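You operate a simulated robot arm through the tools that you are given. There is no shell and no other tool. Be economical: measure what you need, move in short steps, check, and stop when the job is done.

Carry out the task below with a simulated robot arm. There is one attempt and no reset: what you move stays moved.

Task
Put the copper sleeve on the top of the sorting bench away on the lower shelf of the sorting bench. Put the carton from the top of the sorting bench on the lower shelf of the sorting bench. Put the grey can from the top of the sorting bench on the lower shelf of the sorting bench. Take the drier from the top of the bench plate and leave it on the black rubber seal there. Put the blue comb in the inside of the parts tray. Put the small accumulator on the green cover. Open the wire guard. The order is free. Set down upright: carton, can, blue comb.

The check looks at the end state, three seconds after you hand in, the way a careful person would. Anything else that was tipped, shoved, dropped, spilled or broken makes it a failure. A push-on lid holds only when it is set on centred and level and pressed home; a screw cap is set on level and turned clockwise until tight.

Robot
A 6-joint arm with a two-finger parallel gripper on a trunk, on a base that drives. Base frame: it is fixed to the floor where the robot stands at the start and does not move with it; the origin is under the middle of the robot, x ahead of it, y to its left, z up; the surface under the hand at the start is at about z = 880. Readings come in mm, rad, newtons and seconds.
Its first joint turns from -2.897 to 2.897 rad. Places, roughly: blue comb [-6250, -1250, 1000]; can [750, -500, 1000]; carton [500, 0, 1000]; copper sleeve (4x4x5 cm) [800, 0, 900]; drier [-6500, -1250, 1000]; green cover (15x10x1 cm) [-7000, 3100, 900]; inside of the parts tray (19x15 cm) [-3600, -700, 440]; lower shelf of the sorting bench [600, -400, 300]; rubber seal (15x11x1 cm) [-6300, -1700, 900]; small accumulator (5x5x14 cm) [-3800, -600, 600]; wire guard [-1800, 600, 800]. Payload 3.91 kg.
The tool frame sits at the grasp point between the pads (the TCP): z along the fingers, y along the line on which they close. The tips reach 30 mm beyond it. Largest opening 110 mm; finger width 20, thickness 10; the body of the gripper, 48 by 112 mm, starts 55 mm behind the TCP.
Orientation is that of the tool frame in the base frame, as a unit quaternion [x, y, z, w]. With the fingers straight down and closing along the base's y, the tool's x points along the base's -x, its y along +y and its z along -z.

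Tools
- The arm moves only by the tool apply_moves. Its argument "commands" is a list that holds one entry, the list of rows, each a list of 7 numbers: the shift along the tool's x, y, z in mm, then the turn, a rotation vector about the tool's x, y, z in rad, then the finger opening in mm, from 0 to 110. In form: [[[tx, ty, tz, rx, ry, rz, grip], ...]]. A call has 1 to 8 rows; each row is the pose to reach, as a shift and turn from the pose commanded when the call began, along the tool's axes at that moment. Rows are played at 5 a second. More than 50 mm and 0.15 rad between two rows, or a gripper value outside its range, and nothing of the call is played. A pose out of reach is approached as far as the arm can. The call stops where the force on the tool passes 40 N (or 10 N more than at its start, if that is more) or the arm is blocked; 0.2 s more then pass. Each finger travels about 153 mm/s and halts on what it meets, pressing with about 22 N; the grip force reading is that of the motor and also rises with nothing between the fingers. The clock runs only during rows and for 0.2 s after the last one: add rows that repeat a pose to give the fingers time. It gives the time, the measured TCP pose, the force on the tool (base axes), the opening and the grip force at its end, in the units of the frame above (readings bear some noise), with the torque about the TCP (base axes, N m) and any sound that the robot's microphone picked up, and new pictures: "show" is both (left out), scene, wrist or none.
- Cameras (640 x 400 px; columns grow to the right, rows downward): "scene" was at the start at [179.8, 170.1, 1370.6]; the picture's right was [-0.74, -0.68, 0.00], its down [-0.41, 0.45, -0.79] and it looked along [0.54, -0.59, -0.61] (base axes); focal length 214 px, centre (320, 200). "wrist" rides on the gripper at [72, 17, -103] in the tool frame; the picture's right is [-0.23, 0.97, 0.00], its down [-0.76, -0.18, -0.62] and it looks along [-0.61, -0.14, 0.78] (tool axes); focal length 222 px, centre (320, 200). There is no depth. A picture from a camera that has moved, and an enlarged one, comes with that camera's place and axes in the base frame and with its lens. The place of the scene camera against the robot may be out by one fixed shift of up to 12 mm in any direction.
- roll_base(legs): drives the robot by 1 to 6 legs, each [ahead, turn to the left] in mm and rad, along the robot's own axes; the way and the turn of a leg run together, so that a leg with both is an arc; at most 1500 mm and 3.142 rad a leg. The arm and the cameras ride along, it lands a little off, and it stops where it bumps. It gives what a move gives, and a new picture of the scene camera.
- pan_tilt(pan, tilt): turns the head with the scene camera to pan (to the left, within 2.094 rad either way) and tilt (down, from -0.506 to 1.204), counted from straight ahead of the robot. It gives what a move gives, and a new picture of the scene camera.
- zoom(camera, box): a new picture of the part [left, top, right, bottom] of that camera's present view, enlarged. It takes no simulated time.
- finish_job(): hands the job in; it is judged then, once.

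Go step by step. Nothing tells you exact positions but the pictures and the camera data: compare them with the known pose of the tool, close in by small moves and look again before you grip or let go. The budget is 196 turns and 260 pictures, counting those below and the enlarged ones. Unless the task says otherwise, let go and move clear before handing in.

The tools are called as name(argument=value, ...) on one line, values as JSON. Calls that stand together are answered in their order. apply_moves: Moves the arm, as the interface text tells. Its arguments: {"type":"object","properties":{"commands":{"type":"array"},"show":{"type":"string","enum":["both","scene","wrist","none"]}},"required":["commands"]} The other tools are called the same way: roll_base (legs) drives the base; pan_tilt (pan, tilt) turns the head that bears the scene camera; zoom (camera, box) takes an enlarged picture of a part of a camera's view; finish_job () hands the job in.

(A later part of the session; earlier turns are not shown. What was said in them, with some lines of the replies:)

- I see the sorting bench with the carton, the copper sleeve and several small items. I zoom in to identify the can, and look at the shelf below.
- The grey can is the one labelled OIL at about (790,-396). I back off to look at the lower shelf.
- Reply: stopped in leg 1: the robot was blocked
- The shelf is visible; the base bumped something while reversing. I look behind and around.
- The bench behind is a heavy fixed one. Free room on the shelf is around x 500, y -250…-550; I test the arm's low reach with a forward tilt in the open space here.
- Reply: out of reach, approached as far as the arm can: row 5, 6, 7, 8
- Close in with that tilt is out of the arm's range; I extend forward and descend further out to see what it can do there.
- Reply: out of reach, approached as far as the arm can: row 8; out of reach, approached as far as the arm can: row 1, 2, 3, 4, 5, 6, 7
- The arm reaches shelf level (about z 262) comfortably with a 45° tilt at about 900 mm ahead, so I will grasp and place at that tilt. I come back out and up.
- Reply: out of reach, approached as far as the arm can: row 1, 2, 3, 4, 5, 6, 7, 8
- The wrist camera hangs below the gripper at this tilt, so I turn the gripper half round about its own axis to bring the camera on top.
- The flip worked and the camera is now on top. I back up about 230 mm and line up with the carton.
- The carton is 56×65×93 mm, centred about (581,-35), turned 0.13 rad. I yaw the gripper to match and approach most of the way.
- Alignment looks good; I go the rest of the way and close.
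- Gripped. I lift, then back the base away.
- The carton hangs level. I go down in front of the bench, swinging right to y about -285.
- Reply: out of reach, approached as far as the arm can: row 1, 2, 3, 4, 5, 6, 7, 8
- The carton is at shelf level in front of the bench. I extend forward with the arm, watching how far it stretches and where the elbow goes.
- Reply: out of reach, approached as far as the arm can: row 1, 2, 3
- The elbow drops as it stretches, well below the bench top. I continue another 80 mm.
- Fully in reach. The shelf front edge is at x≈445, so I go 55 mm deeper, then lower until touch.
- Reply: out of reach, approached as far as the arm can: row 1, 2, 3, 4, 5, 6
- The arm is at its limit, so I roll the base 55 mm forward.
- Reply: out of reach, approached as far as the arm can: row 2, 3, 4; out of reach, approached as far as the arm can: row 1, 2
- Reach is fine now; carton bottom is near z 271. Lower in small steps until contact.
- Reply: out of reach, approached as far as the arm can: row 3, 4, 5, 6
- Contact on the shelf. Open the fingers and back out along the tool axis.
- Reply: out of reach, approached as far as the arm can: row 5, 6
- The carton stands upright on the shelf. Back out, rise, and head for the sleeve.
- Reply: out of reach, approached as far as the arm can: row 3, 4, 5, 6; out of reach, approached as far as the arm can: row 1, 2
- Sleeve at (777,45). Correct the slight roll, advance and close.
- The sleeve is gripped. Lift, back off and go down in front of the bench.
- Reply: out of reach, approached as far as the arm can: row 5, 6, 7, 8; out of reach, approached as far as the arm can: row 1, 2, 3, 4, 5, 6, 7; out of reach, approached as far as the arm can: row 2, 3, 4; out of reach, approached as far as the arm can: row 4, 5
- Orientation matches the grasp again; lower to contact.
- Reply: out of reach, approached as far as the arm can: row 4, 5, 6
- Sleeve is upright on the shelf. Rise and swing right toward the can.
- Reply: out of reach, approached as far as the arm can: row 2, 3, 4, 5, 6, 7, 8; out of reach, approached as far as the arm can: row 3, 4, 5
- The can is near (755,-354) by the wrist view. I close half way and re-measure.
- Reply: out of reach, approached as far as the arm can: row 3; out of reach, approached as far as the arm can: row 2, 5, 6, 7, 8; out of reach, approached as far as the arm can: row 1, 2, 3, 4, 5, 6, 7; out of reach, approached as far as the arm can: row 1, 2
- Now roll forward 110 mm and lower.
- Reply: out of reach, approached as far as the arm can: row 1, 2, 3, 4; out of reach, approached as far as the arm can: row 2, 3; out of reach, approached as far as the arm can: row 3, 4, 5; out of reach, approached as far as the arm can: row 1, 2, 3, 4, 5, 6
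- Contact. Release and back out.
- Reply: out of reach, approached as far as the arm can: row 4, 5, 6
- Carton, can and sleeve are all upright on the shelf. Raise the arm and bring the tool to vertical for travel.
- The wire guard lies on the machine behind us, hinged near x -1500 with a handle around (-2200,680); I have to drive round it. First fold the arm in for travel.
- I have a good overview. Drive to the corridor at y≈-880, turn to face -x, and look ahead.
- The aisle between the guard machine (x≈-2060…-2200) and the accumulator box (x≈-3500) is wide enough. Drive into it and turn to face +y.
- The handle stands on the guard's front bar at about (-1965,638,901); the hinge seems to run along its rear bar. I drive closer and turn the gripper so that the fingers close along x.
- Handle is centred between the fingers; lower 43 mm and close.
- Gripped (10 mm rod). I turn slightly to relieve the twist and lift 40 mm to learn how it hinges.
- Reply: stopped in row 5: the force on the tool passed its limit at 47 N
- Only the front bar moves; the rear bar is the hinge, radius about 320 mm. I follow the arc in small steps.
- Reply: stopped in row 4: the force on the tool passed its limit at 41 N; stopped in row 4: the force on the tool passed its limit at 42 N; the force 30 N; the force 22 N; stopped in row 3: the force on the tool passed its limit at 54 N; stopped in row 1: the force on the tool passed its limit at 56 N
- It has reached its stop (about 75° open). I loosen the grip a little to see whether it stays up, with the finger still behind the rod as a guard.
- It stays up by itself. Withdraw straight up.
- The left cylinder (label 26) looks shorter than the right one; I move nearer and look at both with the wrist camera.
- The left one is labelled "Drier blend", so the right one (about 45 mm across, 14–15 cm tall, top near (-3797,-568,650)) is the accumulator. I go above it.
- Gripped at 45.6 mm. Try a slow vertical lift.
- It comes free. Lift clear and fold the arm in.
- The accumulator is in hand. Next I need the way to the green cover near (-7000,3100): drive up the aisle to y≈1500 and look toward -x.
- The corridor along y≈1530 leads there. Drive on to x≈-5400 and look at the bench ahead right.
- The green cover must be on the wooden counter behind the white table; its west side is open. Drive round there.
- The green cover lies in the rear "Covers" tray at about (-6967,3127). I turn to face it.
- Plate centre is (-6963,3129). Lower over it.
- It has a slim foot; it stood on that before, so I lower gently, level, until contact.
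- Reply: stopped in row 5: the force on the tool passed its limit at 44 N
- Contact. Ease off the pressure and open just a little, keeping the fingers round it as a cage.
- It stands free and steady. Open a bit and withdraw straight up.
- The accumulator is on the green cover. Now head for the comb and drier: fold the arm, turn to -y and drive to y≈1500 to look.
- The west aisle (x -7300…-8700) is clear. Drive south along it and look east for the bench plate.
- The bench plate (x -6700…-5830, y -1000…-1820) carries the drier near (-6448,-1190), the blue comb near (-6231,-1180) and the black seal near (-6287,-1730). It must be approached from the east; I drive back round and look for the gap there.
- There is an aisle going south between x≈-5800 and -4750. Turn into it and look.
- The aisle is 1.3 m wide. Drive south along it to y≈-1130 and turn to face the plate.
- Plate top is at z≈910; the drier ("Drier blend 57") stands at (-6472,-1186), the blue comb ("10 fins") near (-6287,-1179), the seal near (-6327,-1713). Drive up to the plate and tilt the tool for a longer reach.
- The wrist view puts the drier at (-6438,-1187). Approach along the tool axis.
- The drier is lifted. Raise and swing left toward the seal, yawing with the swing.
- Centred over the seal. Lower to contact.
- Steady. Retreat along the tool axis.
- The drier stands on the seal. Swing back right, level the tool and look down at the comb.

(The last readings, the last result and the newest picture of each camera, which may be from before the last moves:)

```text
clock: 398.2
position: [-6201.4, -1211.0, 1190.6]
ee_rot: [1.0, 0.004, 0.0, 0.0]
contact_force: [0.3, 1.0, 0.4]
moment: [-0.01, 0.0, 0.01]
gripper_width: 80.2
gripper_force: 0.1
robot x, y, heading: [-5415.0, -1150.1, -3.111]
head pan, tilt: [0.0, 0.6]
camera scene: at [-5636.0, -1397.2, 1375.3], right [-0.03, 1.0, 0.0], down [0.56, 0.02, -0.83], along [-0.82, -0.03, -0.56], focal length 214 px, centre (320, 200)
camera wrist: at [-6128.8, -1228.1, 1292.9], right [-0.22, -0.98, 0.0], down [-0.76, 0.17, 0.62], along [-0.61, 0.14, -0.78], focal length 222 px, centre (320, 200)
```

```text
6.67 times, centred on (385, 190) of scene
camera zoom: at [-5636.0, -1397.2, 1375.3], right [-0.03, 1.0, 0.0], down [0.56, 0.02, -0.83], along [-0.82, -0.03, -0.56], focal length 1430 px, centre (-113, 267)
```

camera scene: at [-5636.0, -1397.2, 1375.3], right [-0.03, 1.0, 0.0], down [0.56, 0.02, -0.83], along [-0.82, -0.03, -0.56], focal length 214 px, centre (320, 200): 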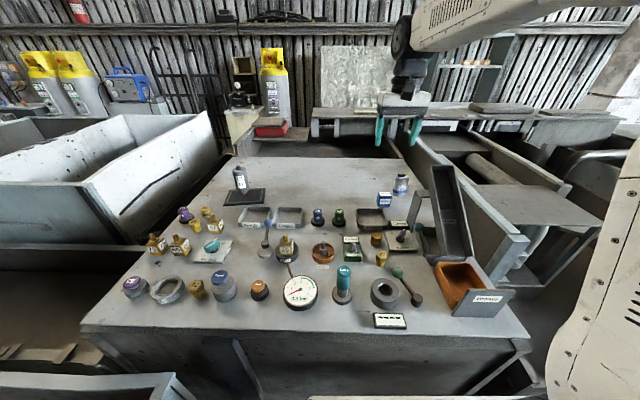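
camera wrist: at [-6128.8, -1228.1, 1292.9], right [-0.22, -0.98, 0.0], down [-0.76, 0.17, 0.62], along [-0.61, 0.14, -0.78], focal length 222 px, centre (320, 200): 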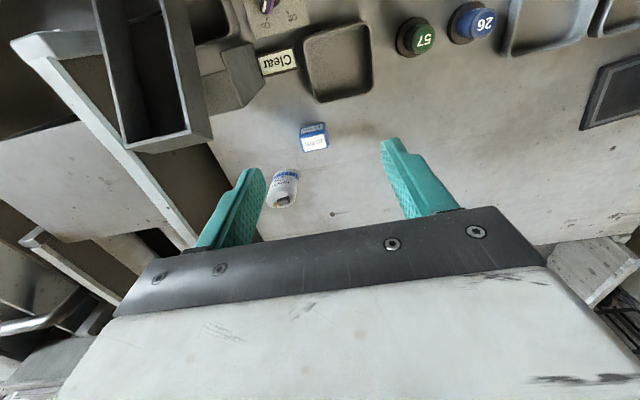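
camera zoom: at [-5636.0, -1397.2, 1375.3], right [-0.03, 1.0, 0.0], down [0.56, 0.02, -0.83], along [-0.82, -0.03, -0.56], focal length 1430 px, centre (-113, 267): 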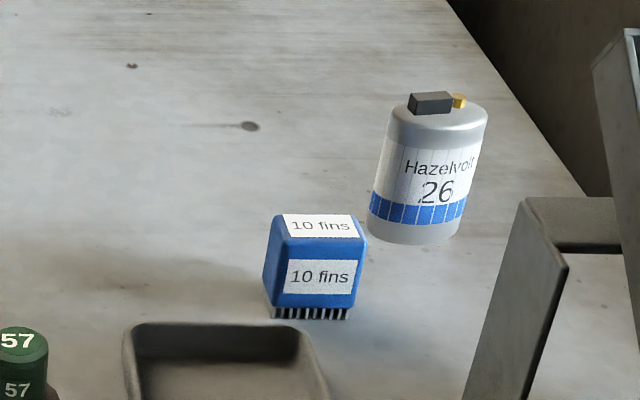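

The comb is about 43×24×56 mm at (-6273,-1186). Move above it and align.

apply_moves(commands=[[[-24, -8, 40, 0, 0, 0.05, 80], [-48, -17, 80, 0, 0, 0.097, 80], [-72, -25, 120, 0, 0, 0.097, 76], [-72, -25, 160, 0, 0, 0.097, 72]]], show="wrist")

zoom(camera="wrist", box=[230, 80, 430, 230])

```text
clock: 399.2
position: [-6274.4, -1187.5, 1028.4]
ee_rot: [0.999, -0.044, -0.001, 0.0]
contact_force: [0.4, -0.1, 0.6]
moment: [0.0, 0.02, -0.02]
gripper_width: 71.9
gripper_force: 0.0
robot x, y, heading: [-5416.8, -1153.0, -3.11]
head pan, tilt: [0.0, 0.6]
camera wrist: at [-6203.5, -1210.0, 1131.4], right [-0.31, -0.95, 0.0], down [-0.74, 0.24, 0.62], along [-0.59, 0.2, -0.78], focal length 222 px, centre (320, 200)
```

wrist: 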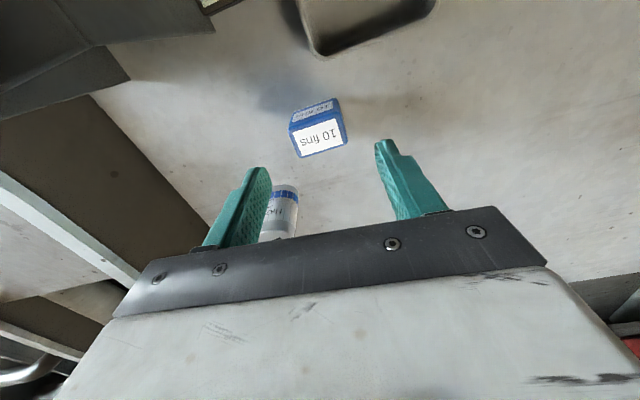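

```text
2.67 times, centred on (330, 155) of wrist
camera zoom: at [-6203.5, -1210.0, 1131.4], right [-0.31, -0.95, 0.0], down [-0.74, 0.24, 0.62], along [-0.59, 0.2, -0.78], focal length 592 px, centre (293, 320)
```

zoom: 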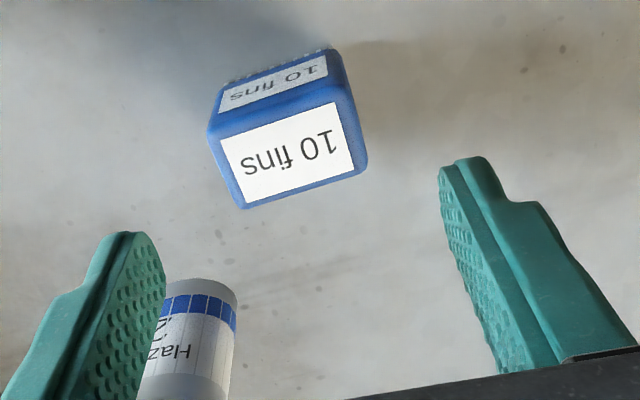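

apply_moves(commands=[[[2, -1, 30, 0, 0, 0, 72], [4, -1, 60, 0, 0, 0, 72], [4, -1, 77, 0, 0, 0, 72], [4, -1, 77, 0, 0, 0, 45], [4, -1, 77, 0, 0, 0, 20], [4, -1, 77, 0, 0, 0, 20], [4, -1, 77, 0, 0, 0, 20]]], show="wrist")

```text
clock: 400.9
position: [-6271.4, -1187.2, 953.3]
ee_rot: [0.999, -0.044, 0.0, -0.001]
contact_force: [0.2, 0.5, -0.2]
moment: [0.02, -0.03, 0.01]
gripper_width: 45.8
gripper_force: 21.3
robot x, y, heading: [-5415.3, -1150.6, -3.11]
head pan, tilt: [0.0, 0.6]
camera wrist: at [-6200.4, -1209.7, 1054.6], right [-0.31, -0.95, 0.0], down [-0.74, 0.24, 0.62], along [-0.59, 0.2, -0.78], focal length 222 px, centre (320, 200)
```

wrist: 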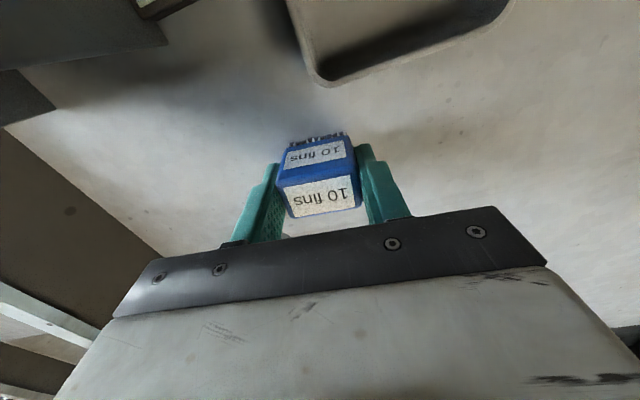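

Comb gripped. Lift and fold in.

apply_moves(commands=[[[0, 0, -10, 0, 0, 0, 20], [0, 0, -45, 0, 0, 0, 20], [0, 0, -90, 0, 0, 0, 20], [0, 0, -135, 0, 0, 0, 20], [10, 0, -180, 0, 0, 0, 20], [30, 0, -220, 0, 0, 0, 20], [55, 0, -255, 0, 0, 0, 20], [85, 0, -280, 0, 0, 0, 20]]], show="wrist")

apply_moves(commands=[[[45, 0, 0, 0, 0, 0, 20], [90, 0, 0, 0, 0, 0, 20], [135, 0, 0, 0, 0, 0, 20]]], show="scene")

```text
clock: 402.6
position: [-6188.2, -1196.8, 1233.1]
ee_rot: [0.999, -0.045, 0.0, 0.0]
contact_force: [-0.8, 0.4, -1.6]
moment: [-0.02, -0.04, 0.0]
gripper_width: 45.4
gripper_force: 22.2
robot x, y, heading: [-5414.5, -1153.9, -3.112]
head pan, tilt: [0.0, 0.6]
camera wrist: at [-6117.2, -1219.7, 1336.1], right [-0.31, -0.95, 0.0], down [-0.74, 0.24, 0.62], along [-0.59, 0.2, -0.78], focal length 222 px, centre (320, 200)
```

wrist: 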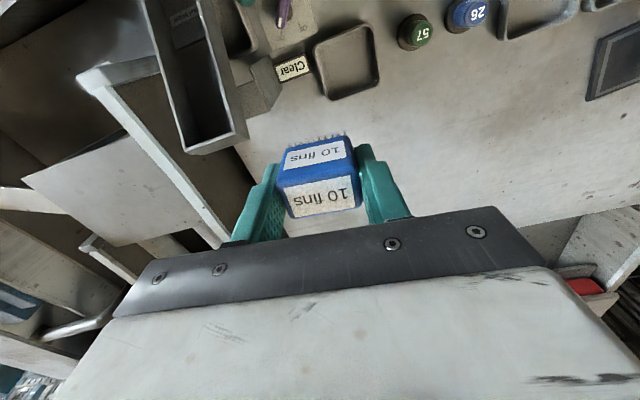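

```text
clock: 403.4
position: [-6050.3, -1209.9, 1231.3]
ee_rot: [0.999, -0.044, 0.0, 0.0]
contact_force: [-0.1, -1.0, -1.5]
moment: [-0.02, -0.04, 0.02]
gripper_width: 45.4
gripper_force: 22.4
robot x, y, heading: [-5417.3, -1153.4, -3.109]
head pan, tilt: [0.0, 0.6]
camera scene: at [-5637.1, -1397.2, 1375.2], right [-0.03, 1.0, 0.0], down [0.57, 0.02, -0.82], along [-0.82, -0.03, -0.57], focal length 214 px, centre (320, 200)
```

scene: 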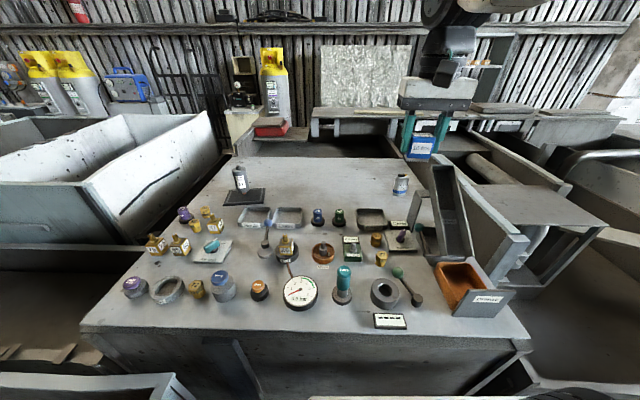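

Drive back to the parts tray: out of the aisle, along the corridor, and round to the box front.

roll_base(legs=[[-210, 0], [0, -1.6], [1400, 0], [1330, 0]])

```text
clock: 421.4
position: [-5368.5, 2143.9, 1231.8]
ee_rot: [-0.674, 0.738, 0.001, 0.0]
contact_force: [0.1, -0.1, -1.8]
moment: [0.02, -0.01, 0.0]
gripper_width: 45.6
gripper_force: 21.9
robot x, y, heading: [-5317.6, 1509.7, 1.602]
head pan, tilt: [0.0, 0.6]
camera scene: at [-5564.3, 1720.6, 1375.3], right [1.0, 0.03, 0.0], down [0.02, -0.56, -0.82], along [-0.03, 0.82, -0.57], focal length 214 px, centre (320, 200)
```

scene: 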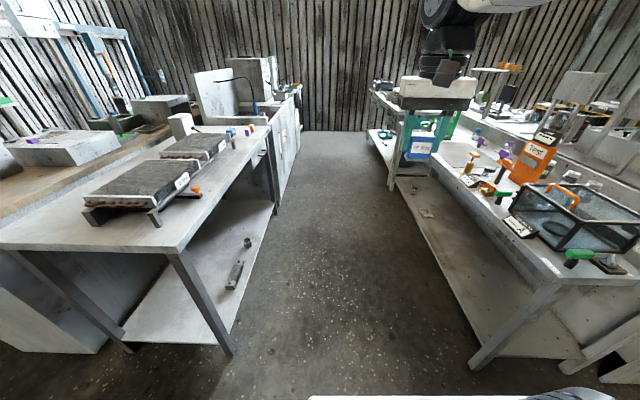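

roll_base(legs=[[0, -1.6], [1300, 0], [1200, 0], [0, -1.571]])

pan_tilt(pan=-0.2, tilt=0.5)

```text
clock: 441.3
position: [-2792.5, 873.3, 1232.5]
ee_rot: [0.748, 0.664, 0.0, 0.001]
contact_force: [0.8, -0.1, -1.0]
moment: [-0.01, 0.01, 0.03]
gripper_width: 45.6
gripper_force: 22.2
robot x, y, heading: [-2828.7, 1507.0, -1.568]
head pan, tilt: [0.0, 0.6]
camera scene: at [-2603.4, 1288.4, 1375.3], right [-1.0, 0.0, 0.0], down [0.0, 0.57, -0.83], along [0.0, -0.83, -0.57], focal length 214 px, centre (320, 200)
```

scene: 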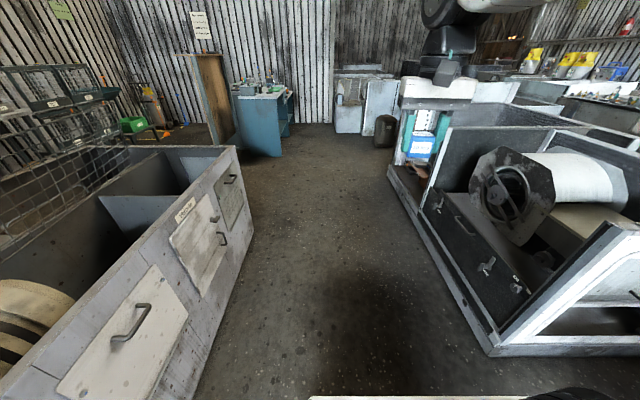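

```text
clock: 442.0
position: [-2793.5, 872.8, 1232.6]
ee_rot: [0.748, 0.664, 0.001, 0.0]
contact_force: [0.0, 0.0, -1.2]
moment: [0.03, 0.02, -0.02]
gripper_width: 45.6
gripper_force: 21.6
robot x, y, heading: [-2831.2, 1507.3, -1.571]
head pan, tilt: [-0.201, 0.499]
camera scene: at [-2621.4, 1287.6, 1384.3], right [-0.98, 0.2, 0.0], down [0.09, 0.47, -0.88], along [-0.17, -0.86, -0.48], focal length 214 px, centre (320, 200)
```

scene: 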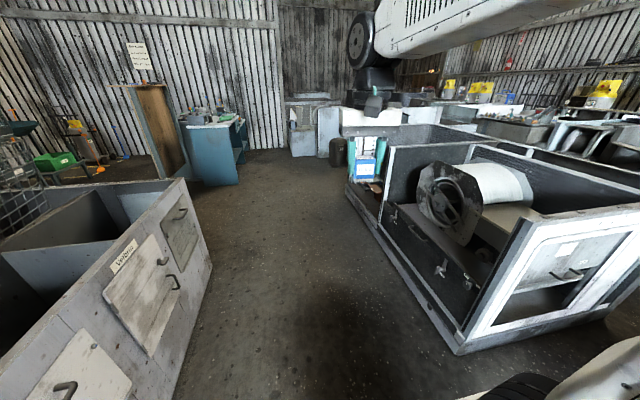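

roll_base(legs=[[1100, 0], [1060, 0], [0, -1.571], [140, 0]])

pan_tilt(pan=0.0, tilt=0.8)

```text
clock: 457.4
position: [-3604.4, -680.5, 1232.2]
ee_rot: [0.998, -0.06, 0.0, 0.0]
contact_force: [-0.2, -0.5, -0.4]
moment: [0.01, 0.02, 0.01]
gripper_width: 45.8
gripper_force: 22.7
robot x, y, heading: [-2968.5, -646.4, 3.142]
head pan, tilt: [-0.201, 0.499]
camera scene: at [-3197.8, -863.8, 1384.4], right [0.2, 0.98, 0.0], down [0.47, -0.1, -0.88], along [-0.86, 0.18, -0.48], focal length 214 px, centre (320, 200)
```

scene: 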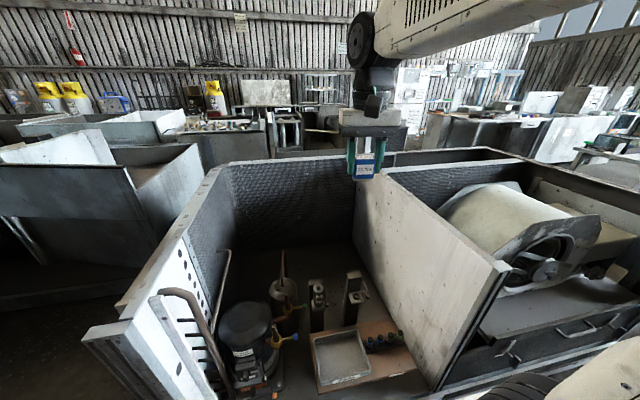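

```text
clock: 458.2
position: [-3604.2, -680.6, 1232.9]
ee_rot: [0.998, -0.06, 0.0, 0.0]
contact_force: [0.1, -0.2, -1.4]
moment: [0.01, -0.02, -0.03]
gripper_width: 45.7
gripper_force: 22.2
robot x, y, heading: [-2969.9, -645.5, 3.142]
head pan, tilt: [0.0, 0.799]
camera scene: at [-3189.3, -881.9, 1358.5], right [0.0, 1.0, 0.0], down [0.72, 0.0, -0.7], along [-0.7, 0.0, -0.72], focal length 214 px, centre (320, 200)
```

scene: 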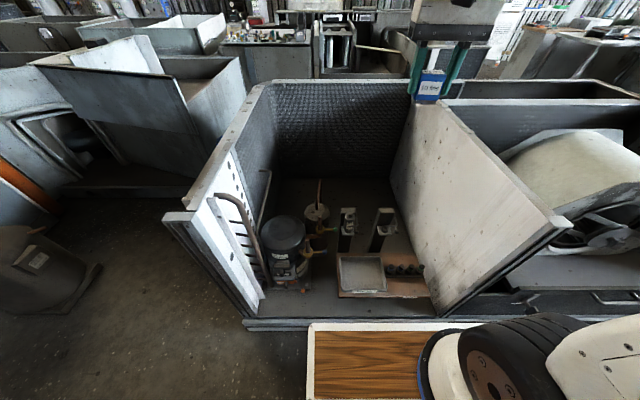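

apply_moves(commands=[[[0, 3, 45, 0, 0, 0, 20], [-2, 6, 90, 0, 0, 0, 20], [-5, 9, 135, 0, 0, 0, 20], [-8, 12, 180, 0, 0, 0, 20], [-12, 15, 225, 0, 0, 0, 20], [-16, 18, 270, 0, 0, 0, 20], [-20, 20, 315, 0, 0, 0, 20], [-20, 20, 360, 0, 0, 0, 20]]], show="both")

```text
clock: 460.0
position: [-3624.2, -699.6, 873.6]
ee_rot: [0.998, -0.06, -0.001, -0.001]
contact_force: [1.1, 0.4, -0.1]
moment: [-0.02, 0.03, -0.01]
gripper_width: 45.5
gripper_force: 22.2
robot x, y, heading: [-2967.7, -644.6, 3.139]
head pan, tilt: [0.0, 0.799]
camera scene: at [-3188.8, -881.9, 1358.5], right [0.0, 1.0, 0.0], down [0.72, 0.0, -0.7], along [-0.7, 0.0, -0.72], focal length 214 px, centre (320, 200)
camera wrist: at [-3554.6, -724.8, 976.0], right [-0.34, -0.94, 0.0], down [-0.73, 0.27, 0.62], along [-0.59, 0.21, -0.78], focal length 222 px, centre (320, 200)
```

scene: 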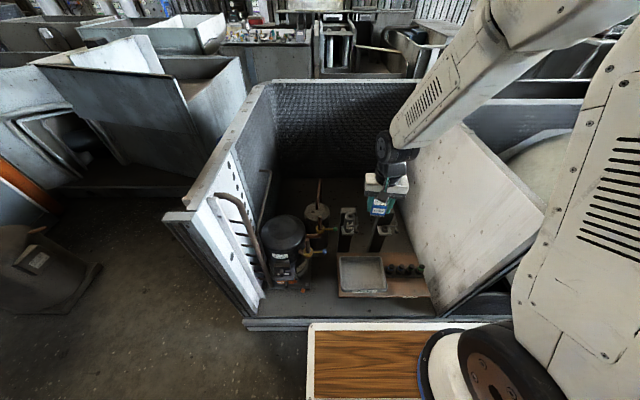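
wrist: 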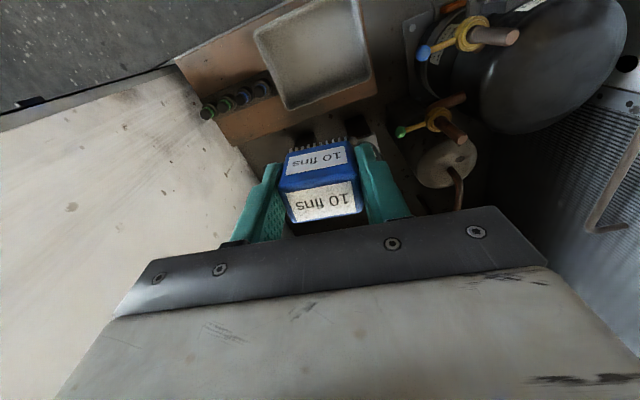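

Tray centre is (-3597,-700). I back the base 100 mm for a better arm posture, then bring the comb over the tray.

roll_base(legs=[[-100, 0]])

apply_moves(commands=[[[-40, 0, 20, 0, 0, 0, 20], [-75, 0, 50, 0, 0, 0, 20], [-75, 0, 95, 0, 0, 0, 20], [-75, 0, 140, 0, 0, 0, 20], [-75, 0, 185, 0, 0, 0, 20], [-75, 0, 230, 0, 0, 0, 20]]], show="both")

```text
clock: 461.2
position: [-3518.8, -699.7, 873.4]
ee_rot: [0.998, -0.059, -0.001, -0.001]
contact_force: [-0.1, -0.1, -0.2]
moment: [-0.02, -0.02, 0.01]
gripper_width: 45.5
gripper_force: 22.3
robot x, y, heading: [-2866.3, -646.2, 3.142]
head pan, tilt: [0.0, 0.799]
camera scene: at [-3084.1, -882.0, 1358.4], right [0.0, 1.0, 0.0], down [0.72, 0.0, -0.7], along [-0.7, 0.0, -0.72], focal length 214 px, centre (320, 200)
```

scene: 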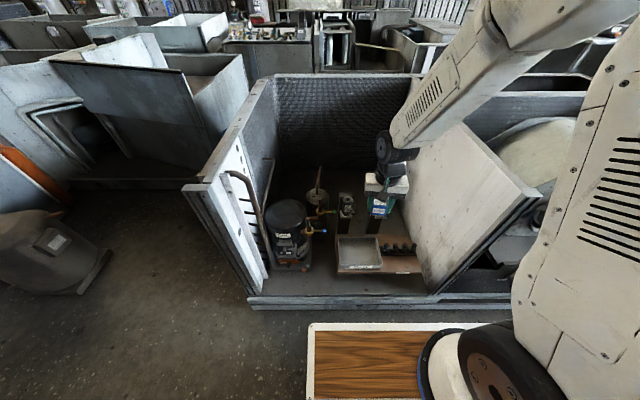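

```text
clock: 462.6
position: [-3595.1, -687.6, 645.5]
ee_rot: [0.998, -0.06, -0.001, 0.0]
contact_force: [1.5, 0.1, -1.1]
moment: [0.04, 0.03, 0.01]
gripper_width: 45.8
gripper_force: 21.6
robot x, y, heading: [-2865.9, -641.5, 3.136]
head pan, tilt: [0.0, 0.799]
camera scene: at [-3083.8, -882.0, 1358.5], right [0.0, 1.0, 0.0], down [0.72, 0.0, -0.7], along [-0.7, 0.0, -0.72], focal length 214 px, centre (320, 200)
camera wrist: at [-3524.4, -713.2, 748.1], right [-0.34, -0.94, 0.0], down [-0.73, 0.27, 0.62], along [-0.59, 0.21, -0.78], focal length 222 px, centre (320, 200)
```

scene: 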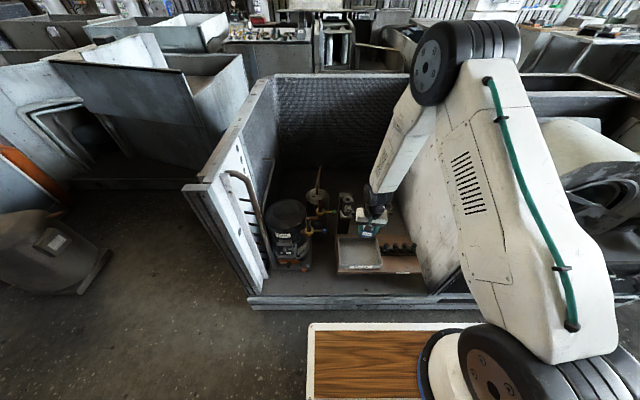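
wrist: 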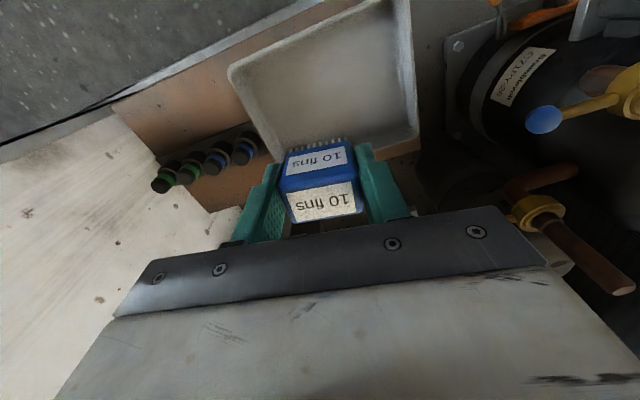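

apply_moves(commands=[[[-5, 8, 30, 0, 0, 0, 20], [-9, 16, 65, 0, 0, 0, 20], [-9, 16, 100, 0, 0, 0, 20], [-9, 16, 125, 0, 0, 0, 20]]], show="both")

```text
clock: 463.6
position: [-3606.0, -705.9, 519.9]
ee_rot: [0.998, -0.06, -0.001, 0.0]
contact_force: [-1.3, 0.5, -1.0]
moment: [0.0, -0.01, 0.01]
gripper_width: 45.7
gripper_force: 22.4
robot x, y, heading: [-2860.2, -643.0, 3.139]
head pan, tilt: [0.0, 0.799]
camera scene: at [-3084.1, -882.0, 1358.4], right [0.0, 1.0, 0.0], down [0.72, 0.0, -0.7], along [-0.7, 0.0, -0.72], focal length 214 px, centre (320, 200)
camera wrist: at [-3536.2, -731.9, 622.1], right [-0.34, -0.94, 0.0], down [-0.73, 0.27, 0.62], along [-0.59, 0.21, -0.78], focal length 222 px, centre (320, 200)
```

scene: 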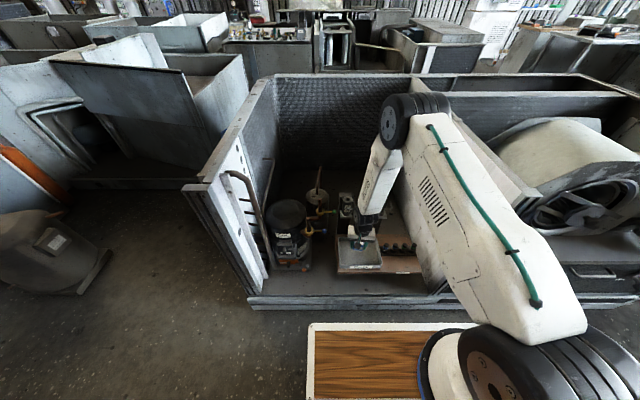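
wrist: 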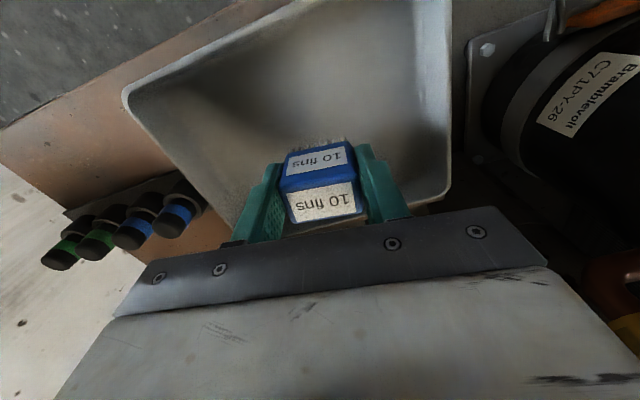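

Centred over the tray; lower slowly to contact.

apply_moves(commands=[[[0, 0, 12, 0, 0, 0, 20], [0, 0, 20, 0, 0, 0, 20], [0, 0, 25, 0, 0, 0, 20], [0, 0, 29, 0, 0, 0, 20], [0, 0, 32, 0, 0, 0, 20], [0, 0, 34.5, 0, 0, 0, 20], [0, 0, 37, 0, 0, 0, 20], [0, 0, 39.5, 0, 0, 0, 20]]], show="none")

```text
clock: 465.4
position: [-3606.7, -704.7, 482.8]
ee_rot: [0.998, -0.06, -0.001, 0.0]
contact_force: [6.8, 0.8, 20.4]
moment: [-0.04, -0.19, 0.02]
gripper_width: 45.4
gripper_force: 21.6
robot x, y, heading: [-2865.8, -647.8, 3.144]
head pan, tilt: [0.0, 0.799]
stopped in row 8: the force on the tool passed its limit at 45 N (the readings are from after the stop); the commanded pose is now the measured one
```

Contact at the tray floor. Ease off, open and withdraw upward.

apply_moves(commands=[[[0, 0, -1.5, 0, 0, 0, 20], [0, 0, -1.5, 0, 0, 0, 48], [0, 0, -1.5, 0, 0, 0, 56], [0, 0, -1.5, 0, 0, 0, 66], [0, 0, -1.5, 0, 0, 0, 66], [0, 0, -25, 0, 0, 0, 66], [0, 0, -65, 0, 0, 0, 66], [0, 0, -110, 0, 0, 0, 66]]], show="wrist")

```text
clock: 467.2
position: [-3603.6, -706.8, 593.8]
ee_rot: [0.998, -0.061, 0.0, 0.0]
contact_force: [0.9, -0.8, -0.3]
moment: [0.0, -0.03, -0.01]
gripper_width: 66.1
gripper_force: 0.0
robot x, y, heading: [-2864.3, -643.8, 3.138]
head pan, tilt: [0.0, 0.799]
camera wrist: at [-3533.0, -732.2, 696.0], right [-0.34, -0.94, 0.0], down [-0.73, 0.27, 0.62], along [-0.59, 0.21, -0.78], focal length 222 px, centre (320, 200)
```

wrist: 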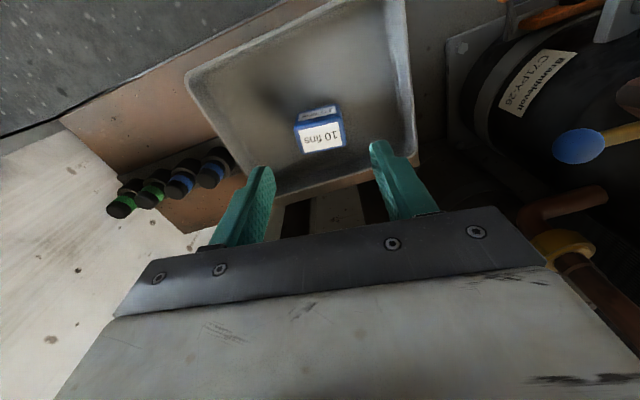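

The comb stands upright in the tray. Raise the arm clear and take a last look.

apply_moves(commands=[[[0, 0, -45, 0, 0, 0, 66], [0, 0, -90, 0, 0, 0, 66], [0, 0, -135, 0, 0, 0, 66], [0, 0, -180, 0, 0, 0, 66], [0, 0, -225, 0, 0, 0, 66], [0, 0, -270, 0, 0, 0, 66], [0, 0, -315, 0, 0, 0, 66], [0, 0, -360, 0, 0, 0, 66]]], show="scene")

zoom(camera="scene", box=[290, 180, 450, 300])

pan_tilt(pan=-2.09, tilt=0.3)

```text
clock: 469.0
position: [-3604.5, -706.2, 949.5]
ee_rot: [0.998, -0.061, 0.001, 0.0]
contact_force: [-0.1, 0.9, 0.3]
moment: [0.0, 0.0, 0.0]
gripper_width: 65.6
gripper_force: 0.1
robot x, y, heading: [-2867.4, -647.1, 3.14]
head pan, tilt: [0.0, 0.799]
camera scene: at [-3084.6, -882.0, 1358.3], right [0.0, 1.0, 0.0], down [0.72, 0.0, -0.7], along [-0.7, 0.0, -0.72], focal length 214 px, centre (320, 200)
```

scene: 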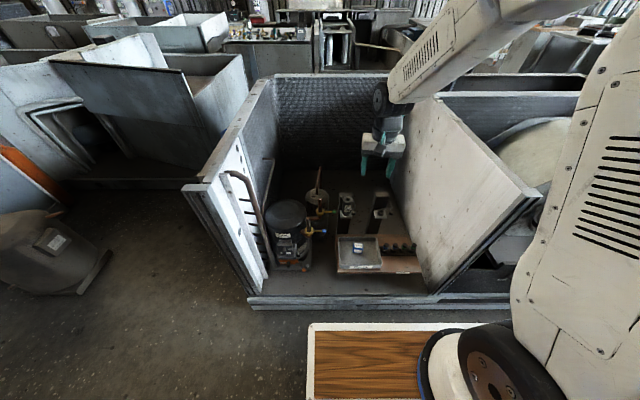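

```text
3.33 times, centred on (370, 240) of scene
camera zoom: at [-3084.6, -882.0, 1358.3], right [0.0, 1.0, 0.0], down [0.72, 0.0, -0.7], along [-0.7, 0.0, -0.72], focal length 715 px, centre (153, 67)
```

zoom: 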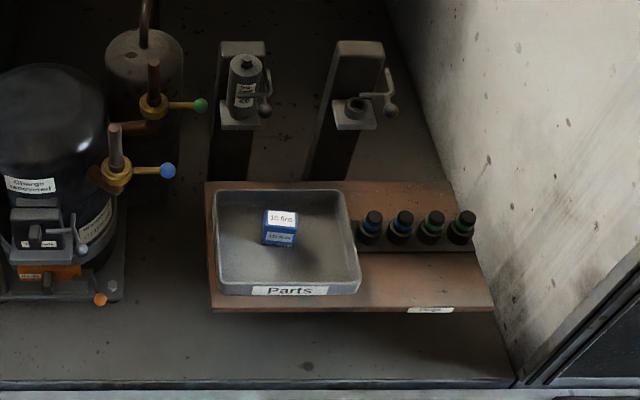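

```text
clock: 471.0
position: [-3604.7, -706.1, 950.0]
ee_rot: [0.998, -0.061, -0.001, 0.0]
contact_force: [-1.2, -0.1, 0.0]
moment: [-0.02, 0.0, -0.01]
gripper_width: 66.0
gripper_force: 0.1
robot x, y, heading: [-2861.7, -644.8, 3.143]
head pan, tilt: [-2.089, 0.3]
camera scene: at [-2957.3, -800.9, 1402.8], right [0.87, -0.5, 0.0], down [-0.15, -0.26, -0.96], along [0.47, 0.83, -0.3], focal length 214 px, centre (320, 200)
```

scene: 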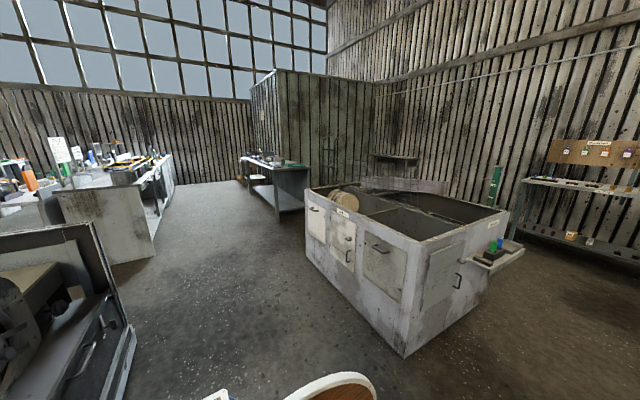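

zoom(camera="scene", box=[290, 140, 530, 290])

```text
2.67 times, centred on (410, 215) of scene
camera zoom: at [-2957.3, -800.9, 1402.8], right [0.87, -0.5, 0.0], down [-0.15, -0.26, -0.96], along [0.47, 0.83, -0.3], focal length 572 px, centre (80, 160)
```

zoom: 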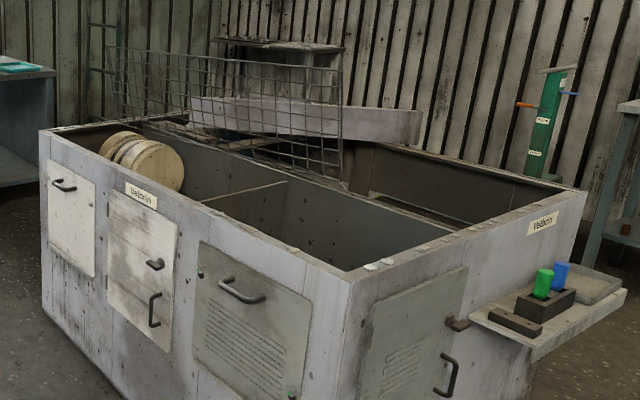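

The guard still stands open, and each item was standing in its place when I last saw it. I hand in.

finish_job()

```text
The job is handed in.
```

I handed in with all seven parts of the task done, and every item was standing in its place when I last saw it.

- **Sorting bench:** the copper sleeve, the carton and the grey can stand upright on the lower shelf.
- **Drier:** it stands on the black rubber seal.
- **Blue comb:** it stands upright in the parts tray.
- **Small accumulator:** it stands on the green cover. It rests on a narrow foot, and it stayed steady for several seconds after I let go.
- **Wire guard:** it is open to its stop, at about 75°, and holds there on its own.

Early on, while reversing, the base bumped once into the machine that carries the guard. I saw nothing moved or damaged by it.
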